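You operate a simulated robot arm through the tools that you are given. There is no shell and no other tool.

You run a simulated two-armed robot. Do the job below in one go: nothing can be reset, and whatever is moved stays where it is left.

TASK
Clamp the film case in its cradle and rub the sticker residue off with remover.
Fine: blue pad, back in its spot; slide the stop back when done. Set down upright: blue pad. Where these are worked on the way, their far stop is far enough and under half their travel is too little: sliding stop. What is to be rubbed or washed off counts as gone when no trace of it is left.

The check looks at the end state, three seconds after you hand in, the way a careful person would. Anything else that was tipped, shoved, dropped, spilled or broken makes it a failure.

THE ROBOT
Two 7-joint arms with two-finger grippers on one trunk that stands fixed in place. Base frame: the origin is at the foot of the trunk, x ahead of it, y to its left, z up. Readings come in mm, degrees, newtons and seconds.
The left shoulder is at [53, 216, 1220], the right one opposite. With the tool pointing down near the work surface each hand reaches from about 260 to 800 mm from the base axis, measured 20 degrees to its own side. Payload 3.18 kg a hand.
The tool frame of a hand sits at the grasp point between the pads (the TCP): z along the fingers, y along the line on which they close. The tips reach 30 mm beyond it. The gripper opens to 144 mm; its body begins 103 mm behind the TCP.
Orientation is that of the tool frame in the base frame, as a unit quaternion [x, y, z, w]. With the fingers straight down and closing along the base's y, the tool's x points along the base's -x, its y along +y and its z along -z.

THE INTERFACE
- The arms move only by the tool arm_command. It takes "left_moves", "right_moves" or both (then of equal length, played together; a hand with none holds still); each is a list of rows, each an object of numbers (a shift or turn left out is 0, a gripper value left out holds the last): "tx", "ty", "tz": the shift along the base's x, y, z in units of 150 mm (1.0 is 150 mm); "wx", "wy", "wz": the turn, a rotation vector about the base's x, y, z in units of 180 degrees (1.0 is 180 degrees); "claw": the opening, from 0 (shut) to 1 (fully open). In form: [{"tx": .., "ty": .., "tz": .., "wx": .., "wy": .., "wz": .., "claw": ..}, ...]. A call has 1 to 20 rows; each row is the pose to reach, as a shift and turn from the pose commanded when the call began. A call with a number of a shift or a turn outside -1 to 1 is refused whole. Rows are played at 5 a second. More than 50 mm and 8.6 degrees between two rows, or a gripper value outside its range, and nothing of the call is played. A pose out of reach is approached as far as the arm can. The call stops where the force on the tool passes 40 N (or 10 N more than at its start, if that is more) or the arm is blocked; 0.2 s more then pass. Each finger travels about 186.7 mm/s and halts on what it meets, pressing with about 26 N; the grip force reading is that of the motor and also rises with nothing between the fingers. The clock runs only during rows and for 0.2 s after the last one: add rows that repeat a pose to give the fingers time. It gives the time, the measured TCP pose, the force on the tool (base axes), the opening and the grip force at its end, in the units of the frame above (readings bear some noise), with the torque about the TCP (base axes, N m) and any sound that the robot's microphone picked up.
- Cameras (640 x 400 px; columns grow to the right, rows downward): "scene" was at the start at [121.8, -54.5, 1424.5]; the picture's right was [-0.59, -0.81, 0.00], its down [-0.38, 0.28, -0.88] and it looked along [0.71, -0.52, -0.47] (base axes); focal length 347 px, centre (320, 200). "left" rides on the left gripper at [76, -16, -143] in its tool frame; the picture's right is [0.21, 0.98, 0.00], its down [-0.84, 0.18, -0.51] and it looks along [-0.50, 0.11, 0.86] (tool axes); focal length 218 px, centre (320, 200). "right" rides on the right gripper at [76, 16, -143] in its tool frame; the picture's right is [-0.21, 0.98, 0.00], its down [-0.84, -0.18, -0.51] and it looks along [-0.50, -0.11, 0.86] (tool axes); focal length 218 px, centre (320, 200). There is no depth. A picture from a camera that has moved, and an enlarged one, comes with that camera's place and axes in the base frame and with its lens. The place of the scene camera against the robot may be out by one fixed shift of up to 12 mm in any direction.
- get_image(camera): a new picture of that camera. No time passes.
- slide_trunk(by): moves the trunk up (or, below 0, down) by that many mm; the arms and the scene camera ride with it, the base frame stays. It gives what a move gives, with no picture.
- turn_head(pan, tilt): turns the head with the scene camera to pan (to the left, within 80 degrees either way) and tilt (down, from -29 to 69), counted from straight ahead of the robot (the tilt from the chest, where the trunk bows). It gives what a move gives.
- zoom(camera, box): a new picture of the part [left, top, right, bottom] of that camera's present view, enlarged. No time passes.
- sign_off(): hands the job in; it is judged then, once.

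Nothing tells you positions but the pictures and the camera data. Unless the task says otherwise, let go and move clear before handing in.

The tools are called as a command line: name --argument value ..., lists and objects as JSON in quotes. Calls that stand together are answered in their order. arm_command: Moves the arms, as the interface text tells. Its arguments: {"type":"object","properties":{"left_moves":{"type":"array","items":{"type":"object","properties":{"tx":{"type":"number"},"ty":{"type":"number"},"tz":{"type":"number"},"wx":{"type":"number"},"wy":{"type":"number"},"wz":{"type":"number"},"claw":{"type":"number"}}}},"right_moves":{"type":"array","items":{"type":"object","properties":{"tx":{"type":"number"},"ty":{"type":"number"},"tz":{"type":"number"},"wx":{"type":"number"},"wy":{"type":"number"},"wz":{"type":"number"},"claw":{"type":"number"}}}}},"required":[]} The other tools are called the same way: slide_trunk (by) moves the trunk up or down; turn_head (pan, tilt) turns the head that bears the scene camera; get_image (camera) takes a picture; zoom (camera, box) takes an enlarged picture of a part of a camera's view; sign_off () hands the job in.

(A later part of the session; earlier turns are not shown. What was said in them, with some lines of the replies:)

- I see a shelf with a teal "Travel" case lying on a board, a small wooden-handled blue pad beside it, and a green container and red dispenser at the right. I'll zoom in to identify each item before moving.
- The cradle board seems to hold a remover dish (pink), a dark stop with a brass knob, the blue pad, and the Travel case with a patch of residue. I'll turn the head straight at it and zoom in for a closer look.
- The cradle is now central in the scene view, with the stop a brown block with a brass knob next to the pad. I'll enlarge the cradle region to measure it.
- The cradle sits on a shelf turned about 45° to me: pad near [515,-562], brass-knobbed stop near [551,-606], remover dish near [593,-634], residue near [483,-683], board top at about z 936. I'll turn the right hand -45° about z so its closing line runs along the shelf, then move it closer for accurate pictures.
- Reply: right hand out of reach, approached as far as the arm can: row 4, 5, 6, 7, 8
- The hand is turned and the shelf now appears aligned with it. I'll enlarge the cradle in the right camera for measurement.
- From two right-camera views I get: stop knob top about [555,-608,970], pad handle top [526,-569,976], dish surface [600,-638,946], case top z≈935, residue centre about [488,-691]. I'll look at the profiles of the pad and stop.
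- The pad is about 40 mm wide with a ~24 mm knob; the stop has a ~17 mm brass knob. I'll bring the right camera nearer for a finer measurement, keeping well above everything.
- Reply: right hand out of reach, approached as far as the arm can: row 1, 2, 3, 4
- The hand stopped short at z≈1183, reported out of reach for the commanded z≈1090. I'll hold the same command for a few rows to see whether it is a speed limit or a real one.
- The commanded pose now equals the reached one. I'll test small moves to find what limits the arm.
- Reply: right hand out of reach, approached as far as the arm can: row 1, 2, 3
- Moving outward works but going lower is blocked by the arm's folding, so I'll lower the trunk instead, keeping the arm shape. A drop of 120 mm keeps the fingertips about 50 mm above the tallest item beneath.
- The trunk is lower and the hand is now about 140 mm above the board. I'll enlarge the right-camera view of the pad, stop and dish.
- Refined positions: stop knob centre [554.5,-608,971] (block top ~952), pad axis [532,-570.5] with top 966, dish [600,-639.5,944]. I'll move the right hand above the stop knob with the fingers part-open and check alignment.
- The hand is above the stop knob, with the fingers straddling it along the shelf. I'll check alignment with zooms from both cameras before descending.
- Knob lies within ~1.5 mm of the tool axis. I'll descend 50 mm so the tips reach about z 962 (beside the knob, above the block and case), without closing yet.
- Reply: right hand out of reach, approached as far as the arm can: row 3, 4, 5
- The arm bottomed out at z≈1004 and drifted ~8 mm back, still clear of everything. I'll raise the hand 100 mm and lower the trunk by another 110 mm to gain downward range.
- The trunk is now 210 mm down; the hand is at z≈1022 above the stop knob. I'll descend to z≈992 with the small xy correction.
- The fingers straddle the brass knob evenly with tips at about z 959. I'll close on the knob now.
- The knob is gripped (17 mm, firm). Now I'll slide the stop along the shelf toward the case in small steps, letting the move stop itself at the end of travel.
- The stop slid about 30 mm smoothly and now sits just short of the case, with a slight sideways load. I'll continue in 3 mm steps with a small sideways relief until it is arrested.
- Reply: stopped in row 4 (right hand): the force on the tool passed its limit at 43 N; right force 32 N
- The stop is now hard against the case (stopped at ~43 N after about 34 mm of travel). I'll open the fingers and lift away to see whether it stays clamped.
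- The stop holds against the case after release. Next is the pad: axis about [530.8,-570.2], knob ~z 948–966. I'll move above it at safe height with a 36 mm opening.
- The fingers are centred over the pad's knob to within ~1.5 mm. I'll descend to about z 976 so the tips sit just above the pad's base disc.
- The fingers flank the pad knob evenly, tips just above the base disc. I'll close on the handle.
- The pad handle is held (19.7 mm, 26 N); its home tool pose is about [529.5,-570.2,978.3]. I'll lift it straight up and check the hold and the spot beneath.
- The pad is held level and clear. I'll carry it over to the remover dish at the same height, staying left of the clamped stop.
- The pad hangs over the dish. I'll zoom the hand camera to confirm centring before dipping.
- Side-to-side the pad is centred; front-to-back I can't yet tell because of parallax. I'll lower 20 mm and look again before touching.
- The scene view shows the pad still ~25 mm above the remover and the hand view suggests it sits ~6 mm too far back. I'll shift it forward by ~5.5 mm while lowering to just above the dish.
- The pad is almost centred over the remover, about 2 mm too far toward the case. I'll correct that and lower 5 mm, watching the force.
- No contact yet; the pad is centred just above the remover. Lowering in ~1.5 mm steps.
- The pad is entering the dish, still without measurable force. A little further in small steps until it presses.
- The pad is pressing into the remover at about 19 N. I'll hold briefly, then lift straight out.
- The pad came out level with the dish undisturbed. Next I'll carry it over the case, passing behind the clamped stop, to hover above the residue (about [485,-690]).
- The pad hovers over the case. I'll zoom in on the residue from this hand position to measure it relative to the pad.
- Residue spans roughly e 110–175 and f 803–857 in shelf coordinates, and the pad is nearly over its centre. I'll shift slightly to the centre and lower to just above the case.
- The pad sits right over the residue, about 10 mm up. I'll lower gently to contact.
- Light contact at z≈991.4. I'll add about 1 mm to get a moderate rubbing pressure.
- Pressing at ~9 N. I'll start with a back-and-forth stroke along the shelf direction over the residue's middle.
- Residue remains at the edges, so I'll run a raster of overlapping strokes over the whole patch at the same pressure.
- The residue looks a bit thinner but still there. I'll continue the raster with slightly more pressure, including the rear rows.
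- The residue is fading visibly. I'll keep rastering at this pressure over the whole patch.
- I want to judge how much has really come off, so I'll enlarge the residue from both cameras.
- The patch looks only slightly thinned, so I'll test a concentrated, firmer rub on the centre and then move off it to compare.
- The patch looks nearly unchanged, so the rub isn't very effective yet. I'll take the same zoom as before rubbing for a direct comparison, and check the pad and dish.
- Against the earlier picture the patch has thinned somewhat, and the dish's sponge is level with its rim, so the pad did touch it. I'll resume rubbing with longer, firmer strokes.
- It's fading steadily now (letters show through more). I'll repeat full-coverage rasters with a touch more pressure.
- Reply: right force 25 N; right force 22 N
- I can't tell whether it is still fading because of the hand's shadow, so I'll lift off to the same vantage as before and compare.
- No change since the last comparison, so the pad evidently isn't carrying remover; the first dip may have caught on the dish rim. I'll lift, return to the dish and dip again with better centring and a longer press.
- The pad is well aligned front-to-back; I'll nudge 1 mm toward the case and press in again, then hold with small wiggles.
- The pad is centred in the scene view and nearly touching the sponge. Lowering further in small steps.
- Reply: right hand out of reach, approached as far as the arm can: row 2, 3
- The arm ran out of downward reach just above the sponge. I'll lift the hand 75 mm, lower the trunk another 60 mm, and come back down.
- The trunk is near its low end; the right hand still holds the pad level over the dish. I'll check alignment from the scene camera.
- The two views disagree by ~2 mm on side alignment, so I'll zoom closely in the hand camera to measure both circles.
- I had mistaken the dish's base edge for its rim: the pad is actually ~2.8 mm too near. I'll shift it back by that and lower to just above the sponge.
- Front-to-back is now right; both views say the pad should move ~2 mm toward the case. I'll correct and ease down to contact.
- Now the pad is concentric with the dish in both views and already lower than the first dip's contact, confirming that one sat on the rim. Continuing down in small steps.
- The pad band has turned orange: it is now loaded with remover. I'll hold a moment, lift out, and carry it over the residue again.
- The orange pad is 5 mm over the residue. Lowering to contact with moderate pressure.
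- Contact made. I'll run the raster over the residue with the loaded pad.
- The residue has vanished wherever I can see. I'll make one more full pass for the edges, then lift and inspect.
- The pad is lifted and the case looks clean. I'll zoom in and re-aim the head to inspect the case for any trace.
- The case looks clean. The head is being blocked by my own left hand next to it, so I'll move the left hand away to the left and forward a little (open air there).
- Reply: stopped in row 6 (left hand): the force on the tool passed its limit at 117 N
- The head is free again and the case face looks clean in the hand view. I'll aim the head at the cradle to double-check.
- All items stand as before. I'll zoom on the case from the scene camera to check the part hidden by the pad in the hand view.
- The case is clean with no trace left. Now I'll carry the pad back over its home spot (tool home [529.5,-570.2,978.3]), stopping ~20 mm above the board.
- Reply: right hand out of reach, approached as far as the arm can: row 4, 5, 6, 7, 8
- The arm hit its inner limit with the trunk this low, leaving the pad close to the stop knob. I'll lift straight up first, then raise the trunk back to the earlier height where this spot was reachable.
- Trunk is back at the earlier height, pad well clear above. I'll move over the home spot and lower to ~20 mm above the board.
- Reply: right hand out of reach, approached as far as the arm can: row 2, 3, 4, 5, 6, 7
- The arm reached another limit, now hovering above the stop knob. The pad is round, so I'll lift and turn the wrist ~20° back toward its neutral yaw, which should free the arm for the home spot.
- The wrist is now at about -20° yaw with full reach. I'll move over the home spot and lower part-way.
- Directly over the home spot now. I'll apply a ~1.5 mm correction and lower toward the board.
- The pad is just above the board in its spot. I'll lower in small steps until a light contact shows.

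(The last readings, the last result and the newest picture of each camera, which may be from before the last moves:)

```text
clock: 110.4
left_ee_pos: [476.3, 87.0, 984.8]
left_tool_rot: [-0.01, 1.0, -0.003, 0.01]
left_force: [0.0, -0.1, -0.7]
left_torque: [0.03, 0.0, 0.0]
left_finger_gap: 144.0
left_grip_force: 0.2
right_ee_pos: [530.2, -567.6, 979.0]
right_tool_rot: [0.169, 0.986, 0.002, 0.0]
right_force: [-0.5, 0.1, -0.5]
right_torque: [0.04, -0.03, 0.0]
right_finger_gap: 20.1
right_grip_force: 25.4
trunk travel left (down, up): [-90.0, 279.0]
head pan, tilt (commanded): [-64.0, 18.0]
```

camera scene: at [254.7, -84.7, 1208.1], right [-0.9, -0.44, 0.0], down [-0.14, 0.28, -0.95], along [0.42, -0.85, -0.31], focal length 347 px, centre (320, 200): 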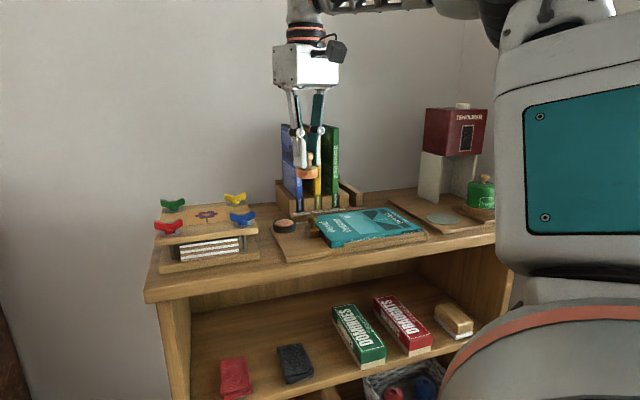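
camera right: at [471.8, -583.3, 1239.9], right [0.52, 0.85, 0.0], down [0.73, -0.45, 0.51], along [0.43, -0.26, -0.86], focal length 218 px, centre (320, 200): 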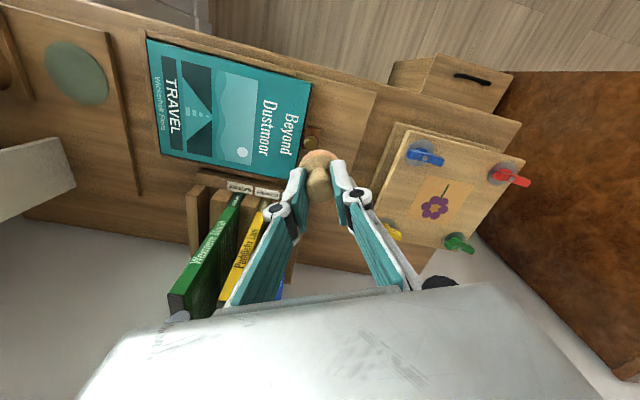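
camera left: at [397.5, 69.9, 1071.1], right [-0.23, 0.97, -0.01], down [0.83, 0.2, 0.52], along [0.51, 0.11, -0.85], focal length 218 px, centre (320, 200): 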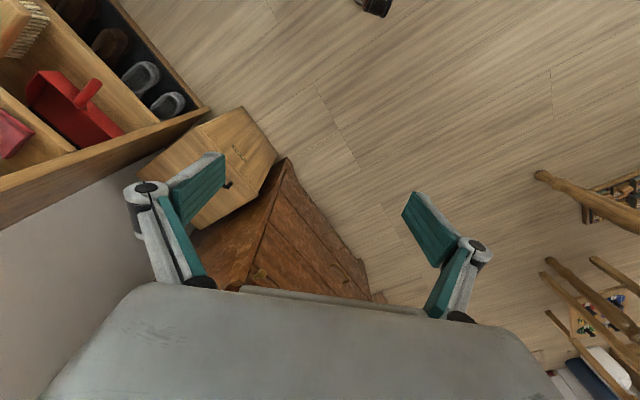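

No contact yet (z≈979). Another couple of small steps down.

arm_command --right_moves '[{"tz": -0.004}, {"tz": -0.008}, {"tz": -0.008}]'

arm_command --right_moves '[{"tz": -0.004}, {"tz": -0.006}, {"tz": -0.006}]'

zoom --camera "scene" --box '[270, 200, 340, 260]'

```text
clock: 111.2
left_ee_pos: [476.2, 87.1, 984.3]
left_tool_rot: [-0.011, 1.0, -0.004, 0.01]
left_force: [-0.2, -0.2, -0.3]
left_torque: [-0.02, -0.04, 0.02]
left_finger_gap: 143.9
left_grip_force: 0.1
right_ee_pos: [532.2, -569.5, 977.7]
right_tool_rot: [0.171, 0.985, 0.002, 0.001]
right_force: [-0.1, -0.6, 1.5]
right_torque: [-0.05, -0.06, -0.02]
right_finger_gap: 19.9
right_grip_force: 26.0
trunk travel left (down, up): [-90.0, 279.0]
head pan, tilt (commanded): [-64.0, 18.0]
```

```text
clock: 112.0
left_ee_pos: [474.8, 86.8, 986.2]
left_tool_rot: [-0.01, 1.0, -0.003, 0.009]
left_force: [-0.2, -0.3, -0.1]
left_torque: [0.02, -0.01, 0.01]
left_finger_gap: 143.9
left_grip_force: 0.1
right_ee_pos: [530.0, -569.7, 977.6]
right_tool_rot: [0.169, 0.986, 0.002, 0.002]
right_force: [4.6, 0.2, 9.4]
right_torque: [-0.02, -0.17, -0.01]
right_finger_gap: 19.9
right_grip_force: 25.2
trunk travel left (down, up): [-90.0, 279.0]
head pan, tilt (commanded): [-64.0, 18.0]
```

```text
6.67 times, centred on (305, 230) of scene
camera zoom: at [254.2, -83.9, 1208.5], right [-0.9, -0.44, 0.0], down [-0.14, 0.28, -0.95], along [0.42, -0.86, -0.31], focal length 2316 px, centre (420, 0)
```

zoom: 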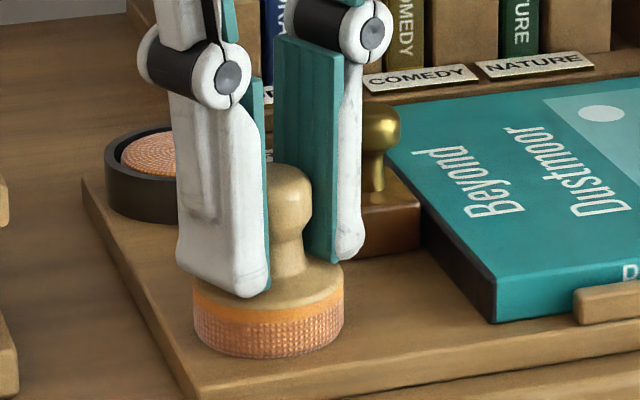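

The pad stands on the board with light force. I'll relieve the pressure slightly and open the fingers just enough (30 mm) to release.

arm_command --right_moves '[{"tz": 0.004}, {"tz": 0.004, "claw": 0.17}, {"tz": 0.004, "claw": 0.21}, {"tz": 0.004, "claw": 0.21}, {"tz": 0.004, "claw": 0.21}]'

zoom --camera "scene" --box '[270, 200, 340, 260]'

zoom --camera "right" --box '[240, 75, 400, 215]'

```text
clock: 113.2
left_ee_pos: [476.3, 86.9, 983.8]
left_tool_rot: [-0.01, 1.0, -0.003, 0.01]
left_force: [0.1, -0.4, 0.7]
left_torque: [0.01, -0.03, 0.0]
left_finger_gap: 143.8
left_grip_force: 0.1
right_ee_pos: [530.7, -570.3, 975.5]
right_tool_rot: [0.171, 0.985, 0.002, 0.0]
right_force: [-0.5, -0.3, 3.5]
right_torque: [-0.05, 0.03, -0.04]
right_finger_gap: 30.3
right_grip_force: 0.0
trunk travel left (down, up): [-90.0, 279.0]
head pan, tilt (commanded): [-64.0, 18.0]
```

```text
6.67 times, centred on (305, 230) of scene
camera zoom: at [254.4, -84.3, 1208.2], right [-0.9, -0.44, 0.0], down [-0.14, 0.28, -0.95], along [0.42, -0.85, -0.31], focal length 2316 px, centre (420, 0)
```

zoom: 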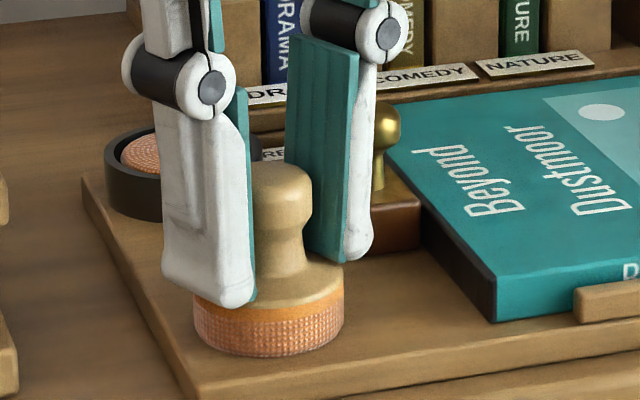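

```text
2.86 times, centred on (320, 145) of right
camera zoom: at [463.5, -529.6, 1118.8], right [0.52, 0.85, 0.0], down [0.73, -0.45, 0.51], along [0.43, -0.26, -0.86], focal length 624 px, centre (320, 357)
```

zoom: 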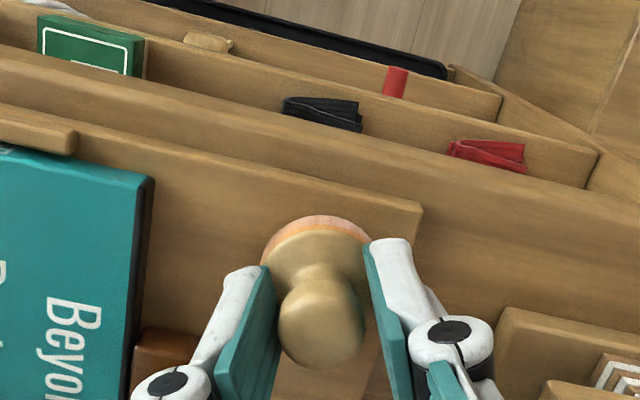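

Released; the pad stands upright. I'll lift straight up, clear of the knob.

arm_command --right_moves '[{"tz": 0.03}, {"tz": 0.1}, {"tz": 0.2}, {"tz": 0.35}, {"tz": 0.55}, {"tz": 0.55}]'

zoom --camera "scene" --box '[260, 160, 360, 270]'

zoom --camera "right" --box '[240, 75, 400, 215]'

```text
clock: 114.6
left_ee_pos: [476.3, 86.4, 983.5]
left_tool_rot: [-0.011, 1.0, -0.003, 0.009]
left_force: [-0.3, 0.1, -0.2]
left_torque: [0.0, -0.01, 0.03]
left_finger_gap: 143.9
left_grip_force: 0.2
right_ee_pos: [530.9, -572.5, 1059.9]
right_tool_rot: [0.171, 0.985, 0.001, 0.0]
right_force: [-0.8, 0.9, -0.8]
right_torque: [0.01, 0.01, -0.01]
right_finger_gap: 30.5
right_grip_force: 0.0
trunk travel left (down, up): [-90.0, 279.0]
head pan, tilt (commanded): [-64.0, 18.0]
```

```text
3.64 times, centred on (310, 215) of scene
camera zoom: at [254.9, -84.7, 1208.0], right [-0.9, -0.44, 0.0], down [-0.14, 0.28, -0.95], along [0.42, -0.85, -0.31], focal length 1263 px, centre (356, 146)
```

zoom: 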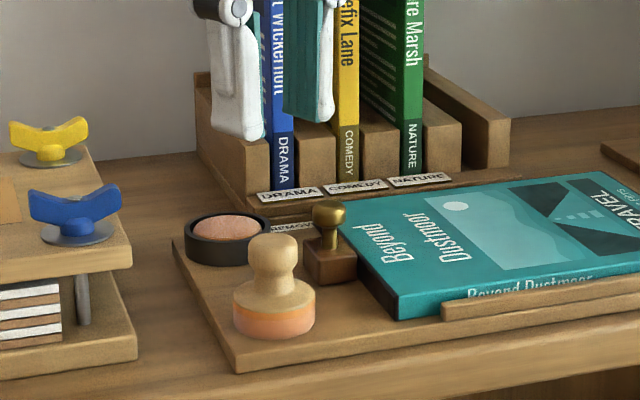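

```text
2.86 times, centred on (320, 145) of right
camera zoom: at [464.3, -532.3, 1202.0], right [0.52, 0.85, 0.0], down [0.73, -0.45, 0.51], along [0.43, -0.26, -0.86], focal length 624 px, centre (320, 357)
```

zoom: 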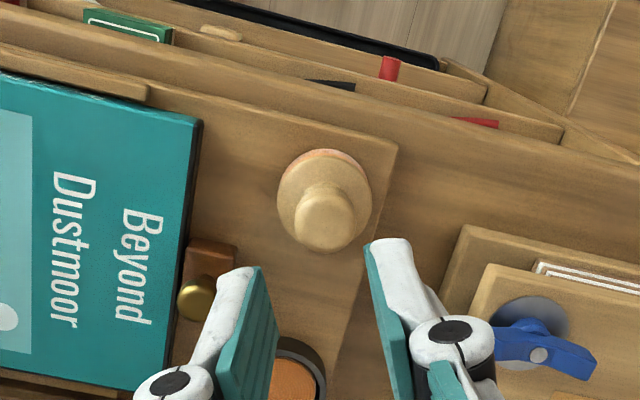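

The pad stands upright at [531,-571], its original spot. Next I'll go to the stop knob (now about [531,-632.5]) to slide the stop back.

arm_command --right_moves '[{"ty": -0.13, "claw": 0.25}, {"ty": -0.27, "claw": 0.25}, {"tx": 0.002, "ty": -0.4, "claw": 0.25}, {"tx": 0.002, "ty": -0.4, "tz": -0.13, "claw": 0.25}, {"tx": 0.002, "ty": -0.4, "tz": -0.13, "claw": 0.25}]'

zoom --camera "right" --box '[260, 85, 380, 205]'

zoom --camera "scene" --box '[270, 150, 370, 260]'

```text
clock: 115.8
left_ee_pos: [475.6, 87.3, 985.0]
left_tool_rot: [-0.01, 1.0, -0.003, 0.01]
left_force: [0.0, 0.9, 0.0]
left_torque: [0.02, 0.03, 0.0]
left_finger_gap: 144.1
left_grip_force: 0.1
right_ee_pos: [531.2, -631.3, 1039.6]
right_tool_rot: [0.17, 0.985, 0.002, 0.002]
right_force: [-0.5, -0.1, -0.9]
right_torque: [-0.02, -0.01, 0.01]
right_finger_gap: 35.7
right_grip_force: 0.0
trunk travel left (down, up): [-90.0, 279.0]
head pan, tilt (commanded): [-64.0, 18.0]
```

```text
3.33 times, centred on (320, 145) of right
camera zoom: at [463.6, -591.5, 1181.2], right [0.52, 0.85, 0.0], down [0.73, -0.45, 0.51], along [0.43, -0.26, -0.86], focal length 728 px, centre (320, 383)
```

zoom: 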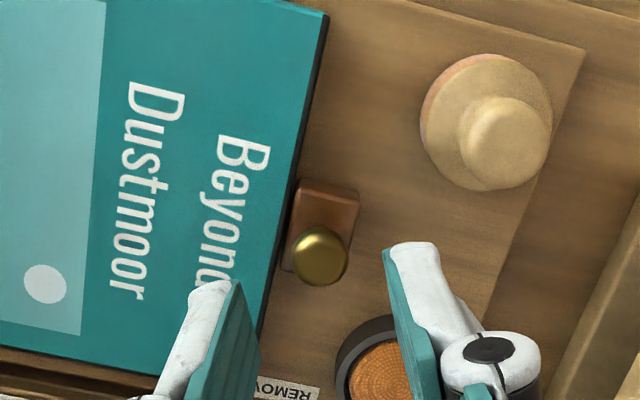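

```text
3.64 times, centred on (320, 205) of scene
camera zoom: at [254.4, -84.6, 1208.3], right [-0.9, -0.44, 0.0], down [-0.14, 0.28, -0.95], along [0.42, -0.85, -0.31], focal length 1263 px, centre (320, 182)
```

zoom: 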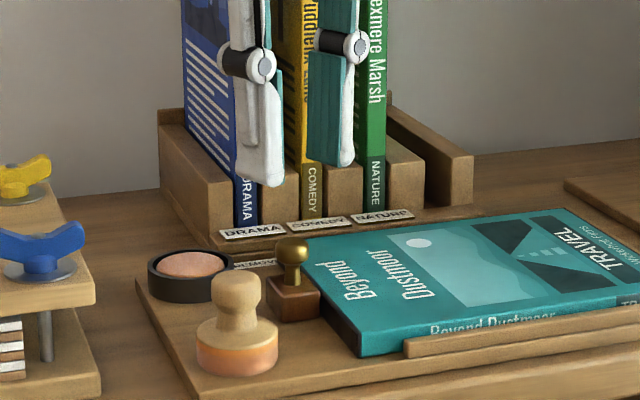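

The knob is at about [531.5,-633.4], 2 mm from the tool axis. I'll correct and descend to knob height.

arm_command --right_moves '[{"tx": 0.002, "ty": -0.013, "tz": -0.1}, {"tx": 0.002, "ty": -0.013, "tz": -0.2}, {"tx": 0.002, "ty": -0.013, "tz": -0.3}, {"tx": 0.002, "ty": -0.013, "tz": -0.33}, {"tx": 0.002, "ty": -0.013, "tz": -0.33}]'

zoom --camera "right" --box '[260, 85, 380, 205]'

zoom --camera "scene" --box '[270, 150, 370, 260]'

```text
clock: 117.0
left_ee_pos: [475.9, 87.7, 984.5]
left_tool_rot: [-0.01, 1.0, -0.004, 0.009]
left_force: [0.4, 0.1, 0.8]
left_torque: [-0.02, 0.02, -0.02]
left_finger_gap: 144.0
left_grip_force: 0.1
right_ee_pos: [531.9, -631.6, 989.4]
right_tool_rot: [0.171, 0.985, 0.002, 0.001]
right_force: [0.4, -0.5, -0.2]
right_torque: [0.01, 0.0, 0.0]
right_finger_gap: 36.0
right_grip_force: 0.0
trunk travel left (down, up): [-90.0, 279.0]
head pan, tilt (commanded): [-64.0, 18.0]
```

```text
3.33 times, centred on (320, 145) of right
camera zoom: at [464.4, -592.1, 1132.2], right [0.52, 0.85, 0.0], down [0.73, -0.45, 0.51], along [0.43, -0.26, -0.86], focal length 728 px, centre (320, 383)
```

zoom: 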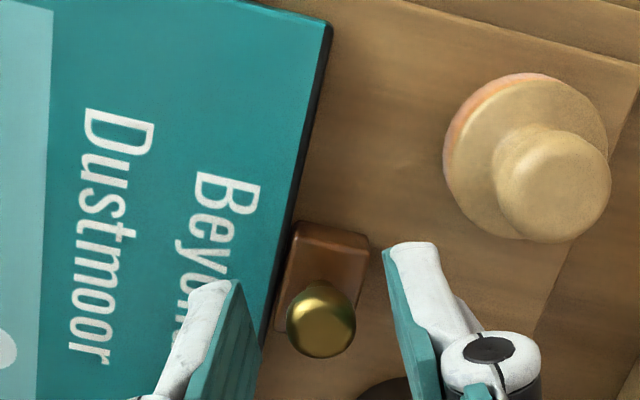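

```text
3.64 times, centred on (320, 205) of scene
camera zoom: at [254.7, -84.6, 1208.2], right [-0.9, -0.44, 0.0], down [-0.14, 0.28, -0.95], along [0.42, -0.85, -0.31], focal length 1263 px, centre (320, 182)
```

zoom: 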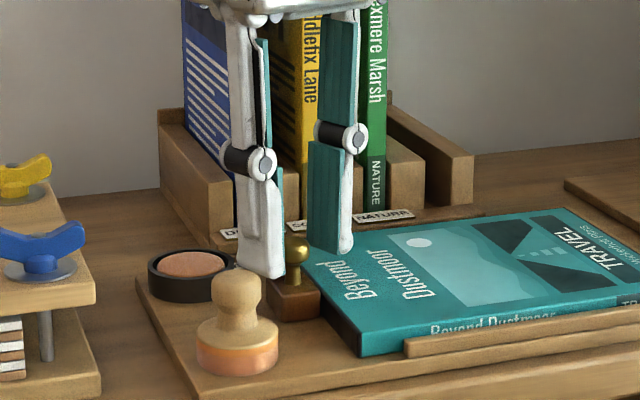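

The fingers flank the knob. Closing to grip it.

arm_command --right_moves '[{"claw": 0.18}, {"claw": 0.1}, {"claw": 0.05}, {"claw": 0.05}]'

zoom --camera "right" --box '[260, 85, 380, 205]'

```text
clock: 118.0
left_ee_pos: [476.0, 86.5, 985.3]
left_tool_rot: [-0.011, 1.0, -0.003, 0.01]
left_force: [-0.2, 0.5, -0.7]
left_torque: [0.05, -0.02, -0.02]
left_finger_gap: 143.8
left_grip_force: 0.0
right_ee_pos: [532.7, -633.1, 990.4]
right_tool_rot: [0.171, 0.985, 0.002, 0.002]
right_force: [-0.5, -0.9, -0.7]
right_torque: [-0.01, 0.01, 0.05]
right_finger_gap: 16.4
right_grip_force: 44.6
trunk travel left (down, up): [-90.0, 279.0]
head pan, tilt (commanded): [-64.0, 18.0]
```

```text
3.33 times, centred on (320, 145) of right
camera zoom: at [464.4, -592.2, 1132.3], right [0.52, 0.85, 0.0], down [0.73, -0.45, 0.51], along [0.43, -0.26, -0.86], focal length 728 px, centre (320, 383)
```

zoom: 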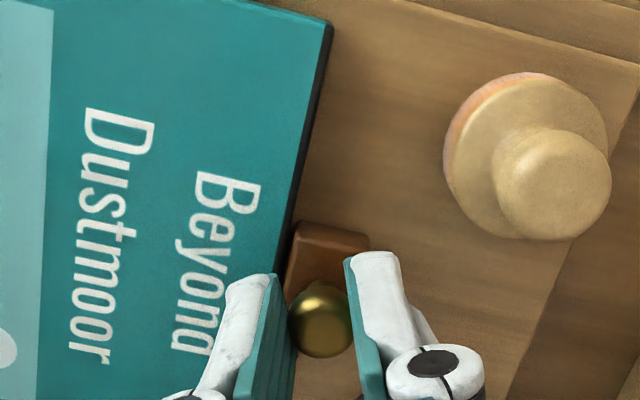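

The knob is firmly held. I'll slide the stop back along its track about 34 mm.

arm_command --right_moves '[{"tx": 0.0283, "ty": 0.0283}, {"tx": 0.0566, "ty": 0.0566}, {"tx": 0.0849, "ty": 0.0849}, {"tx": 0.1131, "ty": 0.1131}, {"tx": 0.1414, "ty": 0.1414}, {"tx": 0.158, "ty": 0.158}, {"tx": 0.158, "ty": 0.158}]'

zoom --camera "right" --box '[260, 85, 380, 205]'

zoom --camera "scene" --box '[270, 150, 370, 260]'

```text
clock: 119.6
left_ee_pos: [476.2, 85.8, 984.8]
left_tool_rot: [-0.01, 1.0, -0.003, 0.01]
left_force: [-0.9, 0.4, 0.2]
left_torque: [-0.02, 0.02, 0.02]
left_finger_gap: 143.9
left_grip_force: 0.0
right_ee_pos: [556.2, -608.9, 989.2]
right_tool_rot: [0.17, 0.986, 0.002, 0.002]
right_force: [6.1, -4.5, 3.6]
right_torque: [-0.17, -0.13, -0.06]
right_finger_gap: 16.7
right_grip_force: 44.7
trunk travel left (down, up): [-90.0, 279.0]
head pan, tilt (commanded): [-64.0, 18.0]
```

```text
3.33 times, centred on (320, 145) of right
camera zoom: at [488.2, -568.4, 1132.4], right [0.52, 0.85, 0.0], down [0.73, -0.45, 0.51], along [0.43, -0.26, -0.86], focal length 728 px, centre (320, 383)
```

zoom: 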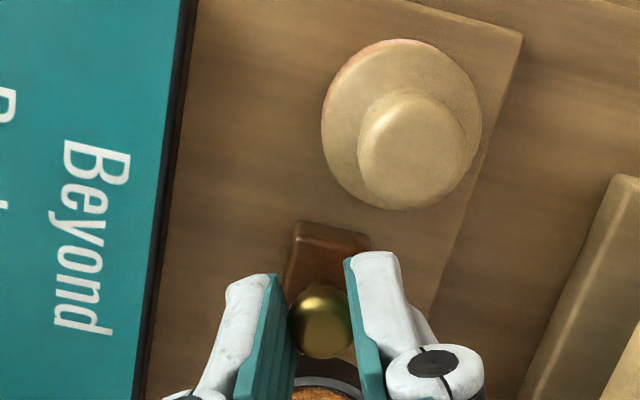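

```text
3.64 times, centred on (320, 205) of scene
camera zoom: at [254.9, -84.9, 1208.1], right [-0.9, -0.44, 0.0], down [-0.14, 0.28, -0.95], along [0.42, -0.85, -0.31], focal length 1263 px, centre (320, 182)
```

zoom: 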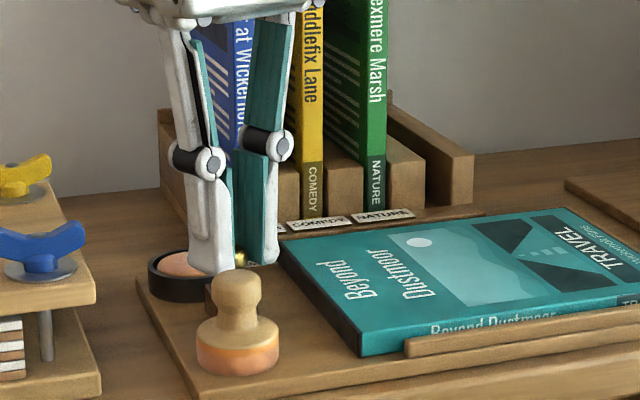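

The stop is within ~1 mm of where it started. I'll nudge it slightly further to feel for its home end.

arm_command --right_moves '[{"tx": 0.005, "ty": 0.006}, {"tx": 0.008, "ty": 0.01}, {"tx": 0.008, "ty": 0.01}]'

```text
clock: 120.4
left_ee_pos: [475.4, 86.3, 985.1]
left_tool_rot: [-0.01, 1.0, -0.002, 0.01]
left_force: [-0.6, 0.5, 0.6]
left_torque: [0.01, 0.01, -0.03]
left_finger_gap: 144.0
left_grip_force: 0.0
right_ee_pos: [555.5, -608.0, 989.8]
right_tool_rot: [0.17, 0.985, 0.002, 0.001]
right_force: [2.1, -11.2, 4.3]
right_torque: [-0.29, 0.04, -0.04]
right_finger_gap: 16.7
right_grip_force: 44.8
trunk travel left (down, up): [-90.0, 279.0]
head pan, tilt (commanded): [-64.0, 18.0]
```

Resistance is building in the return direction, so it is at its home end. One more small nudge to confirm.

arm_command --right_moves '[{"tx": 0.006, "ty": 0.005}, {"tx": 0.008, "ty": 0.006}, {"tx": 0.008, "ty": 0.006}]'

zoom --camera "right" --box '[260, 85, 380, 205]'

```text
clock: 121.2
left_ee_pos: [475.2, 84.5, 986.0]
left_tool_rot: [-0.011, 1.0, -0.003, 0.009]
left_force: [-0.9, -0.1, -0.2]
left_torque: [0.01, 0.02, -0.01]
left_finger_gap: 144.1
left_grip_force: 0.0
right_ee_pos: [556.6, -606.9, 990.9]
right_tool_rot: [0.17, 0.985, 0.002, 0.001]
right_force: [-8.2, -16.0, 2.9]
right_torque: [-0.41, 0.34, -0.03]
right_finger_gap: 16.5
right_grip_force: 45.1
trunk travel left (down, up): [-90.0, 279.0]
head pan, tilt (commanded): [-64.0, 18.0]
```

```text
3.33 times, centred on (320, 145) of right
camera zoom: at [488.9, -567.8, 1132.5], right [0.53, 0.85, 0.0], down [0.73, -0.45, 0.51], along [0.43, -0.26, -0.86], focal length 728 px, centre (320, 383)
```

zoom: 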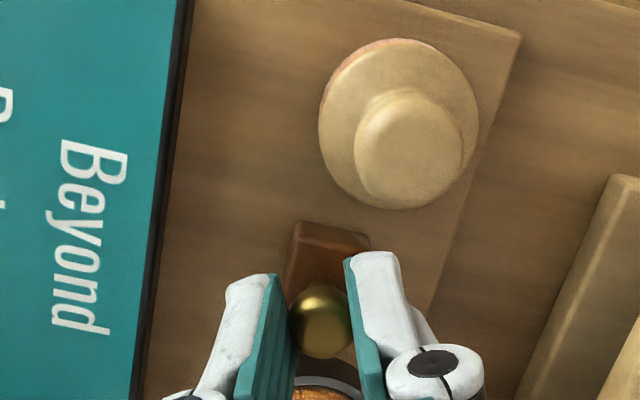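

The stop is firmly at its home end (17 N resisting). I'll relax, open the fingers and lift clear.

arm_command --right_moves '[{"tx": -0.006, "ty": -0.006}, {"tx": -0.006, "ty": -0.006, "claw": 0.15}, {"tx": -0.006, "ty": -0.006, "claw": 0.22}, {"tx": -0.006, "ty": -0.006, "claw": 0.22}, {"tx": -0.006, "ty": -0.006, "tz": 0.05, "claw": 0.22}, {"tx": -0.006, "ty": -0.006, "tz": 0.2, "claw": 0.22}, {"tx": -0.006, "ty": -0.006, "tz": 0.4, "claw": 0.22}, {"tx": -0.006, "ty": -0.006, "tz": 0.65, "claw": 0.22}, {"tx": -0.006, "ty": -0.006, "tz": 0.65, "claw": 0.22}]'

get_image --camera "right"

get_image --camera "scene"

```text
clock: 123.2
left_ee_pos: [476.6, 86.2, 985.0]
left_tool_rot: [-0.011, 1.0, -0.004, 0.008]
left_force: [-1.5, 0.2, -0.2]
left_torque: [0.02, 0.0, 0.0]
left_finger_gap: 143.9
left_grip_force: 0.1
right_ee_pos: [559.1, -608.6, 1089.1]
right_tool_rot: [0.169, 0.986, 0.002, 0.0]
right_force: [0.6, -0.6, 0.2]
right_torque: [0.03, 0.02, 0.02]
right_finger_gap: 31.7
right_grip_force: 0.0
trunk travel left (down, up): [-90.0, 279.0]
head pan, tilt (commanded): [-64.0, 18.0]
```

```text
taken
camera right: at [491.2, -567.4, 1231.4], right [0.52, 0.85, 0.0], down [0.73, -0.45, 0.51], along [0.43, -0.26, -0.86], focal length 218 px, centre (320, 200)
```

right: 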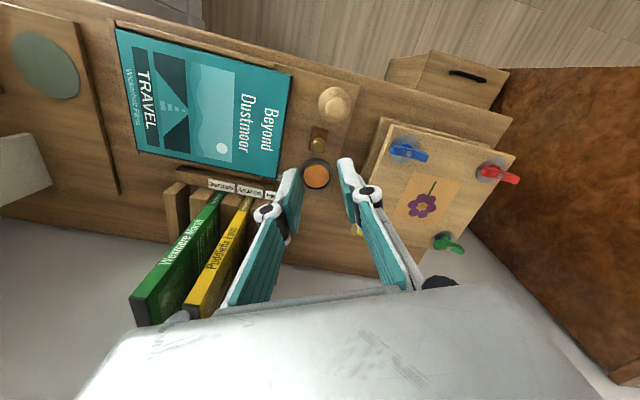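

```text
taken
camera scene: at [254.9, -84.7, 1208.0], right [-0.9, -0.44, 0.0], down [-0.14, 0.28, -0.95], along [0.42, -0.85, -0.31], focal length 347 px, centre (320, 200)
```

scene: 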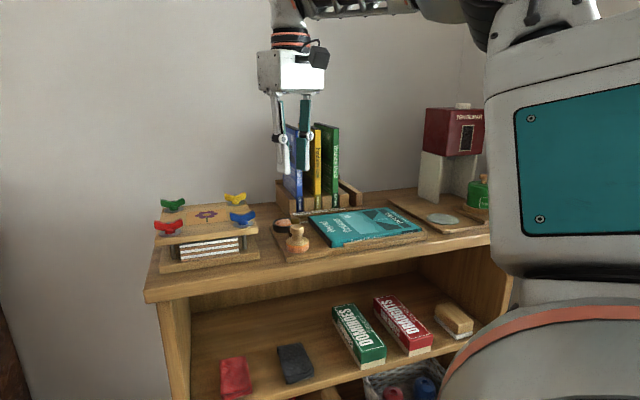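

Everything is back in place. I'll withdraw the right hand up and away from the shelf and inspect the whole cradle once more.

arm_command --right_moves '[{"tz": 0.2}, {"tz": 0.45}, {"tx": -0.15, "ty": 0.15, "tz": 0.6}, {"tx": -0.3, "ty": 0.3, "tz": 0.7}, {"tx": -0.5, "ty": 0.5, "tz": 0.75}, {"tx": -0.5, "ty": 0.5, "tz": 0.75}]'

zoom --camera "scene" --box '[260, 170, 430, 270]'

get_image --camera "scene"

get_image --camera "right"

```text
clock: 124.6
left_ee_pos: [477.1, 86.9, 983.1]
left_tool_rot: [-0.01, 1.0, -0.004, 0.008]
left_force: [0.1, 0.0, 0.2]
left_torque: [0.02, 0.01, -0.03]
left_finger_gap: 144.2
left_grip_force: 0.1
right_ee_pos: [482.1, -532.4, 1199.7]
right_tool_rot: [0.17, 0.985, 0.001, -0.001]
right_force: [0.3, -0.4, -0.1]
right_torque: [0.0, 0.01, 0.01]
right_finger_gap: 31.7
right_grip_force: 0.0
trunk travel left (down, up): [-90.0, 279.0]
head pan, tilt (commanded): [-64.0, 18.0]
```

```text
3.76 times, centred on (345, 220) of scene
camera zoom: at [255.6, -84.9, 1207.6], right [-0.9, -0.44, 0.0], down [-0.14, 0.28, -0.95], along [0.42, -0.85, -0.31], focal length 1308 px, centre (226, 125)
```

zoom: 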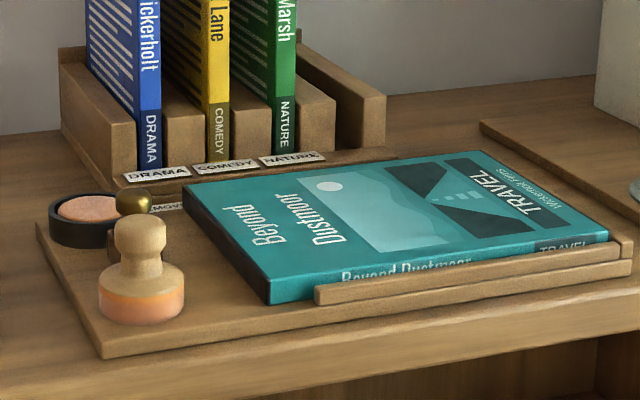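

```text
taken
camera scene: at [255.6, -84.9, 1207.6], right [-0.9, -0.44, 0.0], down [-0.14, 0.28, -0.95], along [0.42, -0.85, -0.31], focal length 347 px, centre (320, 200)
```

scene: 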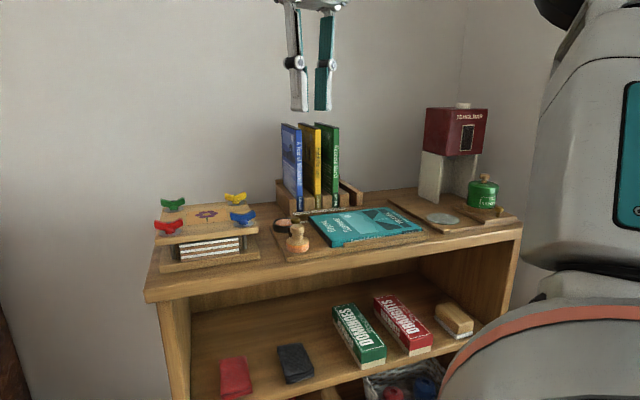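

```text
taken
camera right: at [415.5, -490.9, 1342.2], right [0.52, 0.85, 0.0], down [0.73, -0.45, 0.51], along [0.43, -0.26, -0.86], focal length 218 px, centre (320, 200)
```

right: 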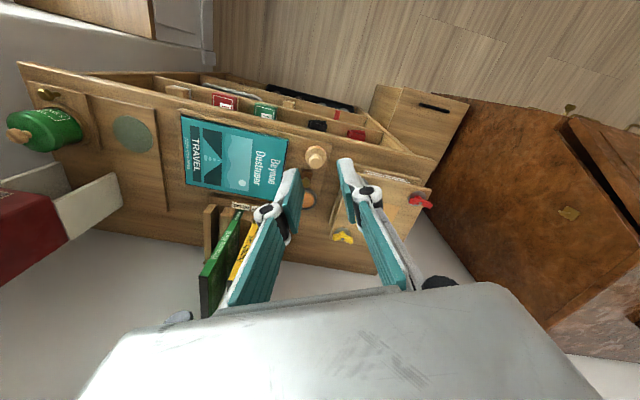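

All items stand in place, with the stop back at its home end. A last close look at the case face for any trace of residue.

zoom --camera "right" --box '[170, 100, 340, 210]'

zoom --camera "right" --box '[225, 125, 295, 185]'

zoom --camera "scene" --box '[310, 205, 380, 250]'

```text
3.64 times, centred on (255, 155) of right
camera zoom: at [415.5, -490.9, 1342.2], right [0.52, 0.85, 0.0], down [0.73, -0.45, 0.51], along [0.43, -0.26, -0.86], focal length 794 px, centre (556, 364)
```

zoom: 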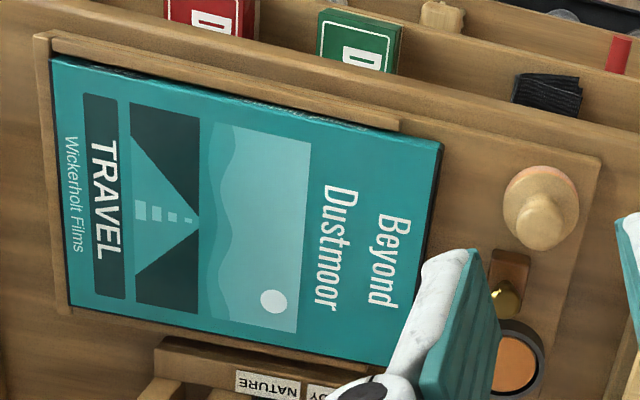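

```text
6.67 times, centred on (260, 155) of right
camera zoom: at [415.5, -490.9, 1342.2], right [0.52, 0.85, 0.0], down [0.73, -0.45, 0.51], along [0.43, -0.26, -0.86], focal length 1455 px, centre (720, 500)
```

zoom: 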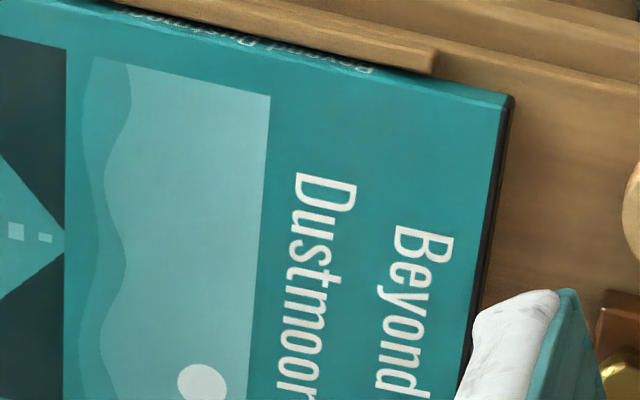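

```text
8.89 times, centred on (345, 228) of scene
camera zoom: at [255.6, -84.9, 1207.6], right [-0.9, -0.44, 0.0], down [-0.14, 0.28, -0.95], along [0.42, -0.85, -0.31], focal length 3088 px, centre (98, -44)
```

zoom: 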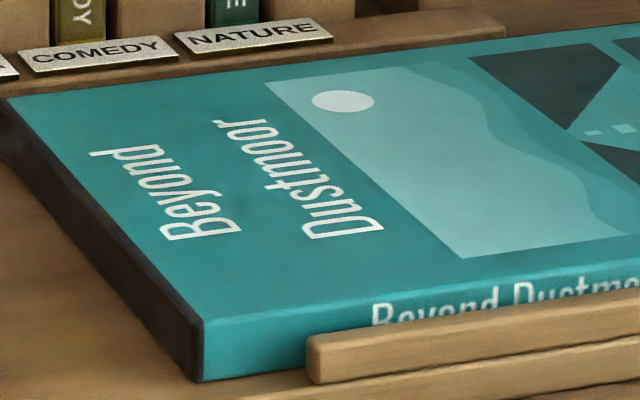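

The case face is clean, the pad stands upright in its spot, and the stop is back at its home end. Nothing else was moved and both hands are clear, so I'm handing in.

sign_off

```text
The job is handed in.
```

The film case is clean: the last close-ups show no trace of the sticker residue. I have handed the job in.

- **Clamping:** I slid the stop about 34 mm until it pressed hard against the case. It stayed clamped for all the rubbing.
- **Rubbing:** My first dip of the pad caught on the dish rim and picked up no remover, so the first rounds of rubbing did nothing. I re-centred, dipped again until the pad turned orange with remover, and the residue came off in the next passes.
- **Blue pad:** It stands upright within about 2 mm of where it started. It still has the orange colour of the remover on it.
- **Stop:** I slid it back until it resisted at its home end.

Nothing else on the shelf looks tipped or moved. My left hand pressed against my own head while the trunk was low. I moved it away, and it touched nothing on the shelf. Both hands are empty and clear.
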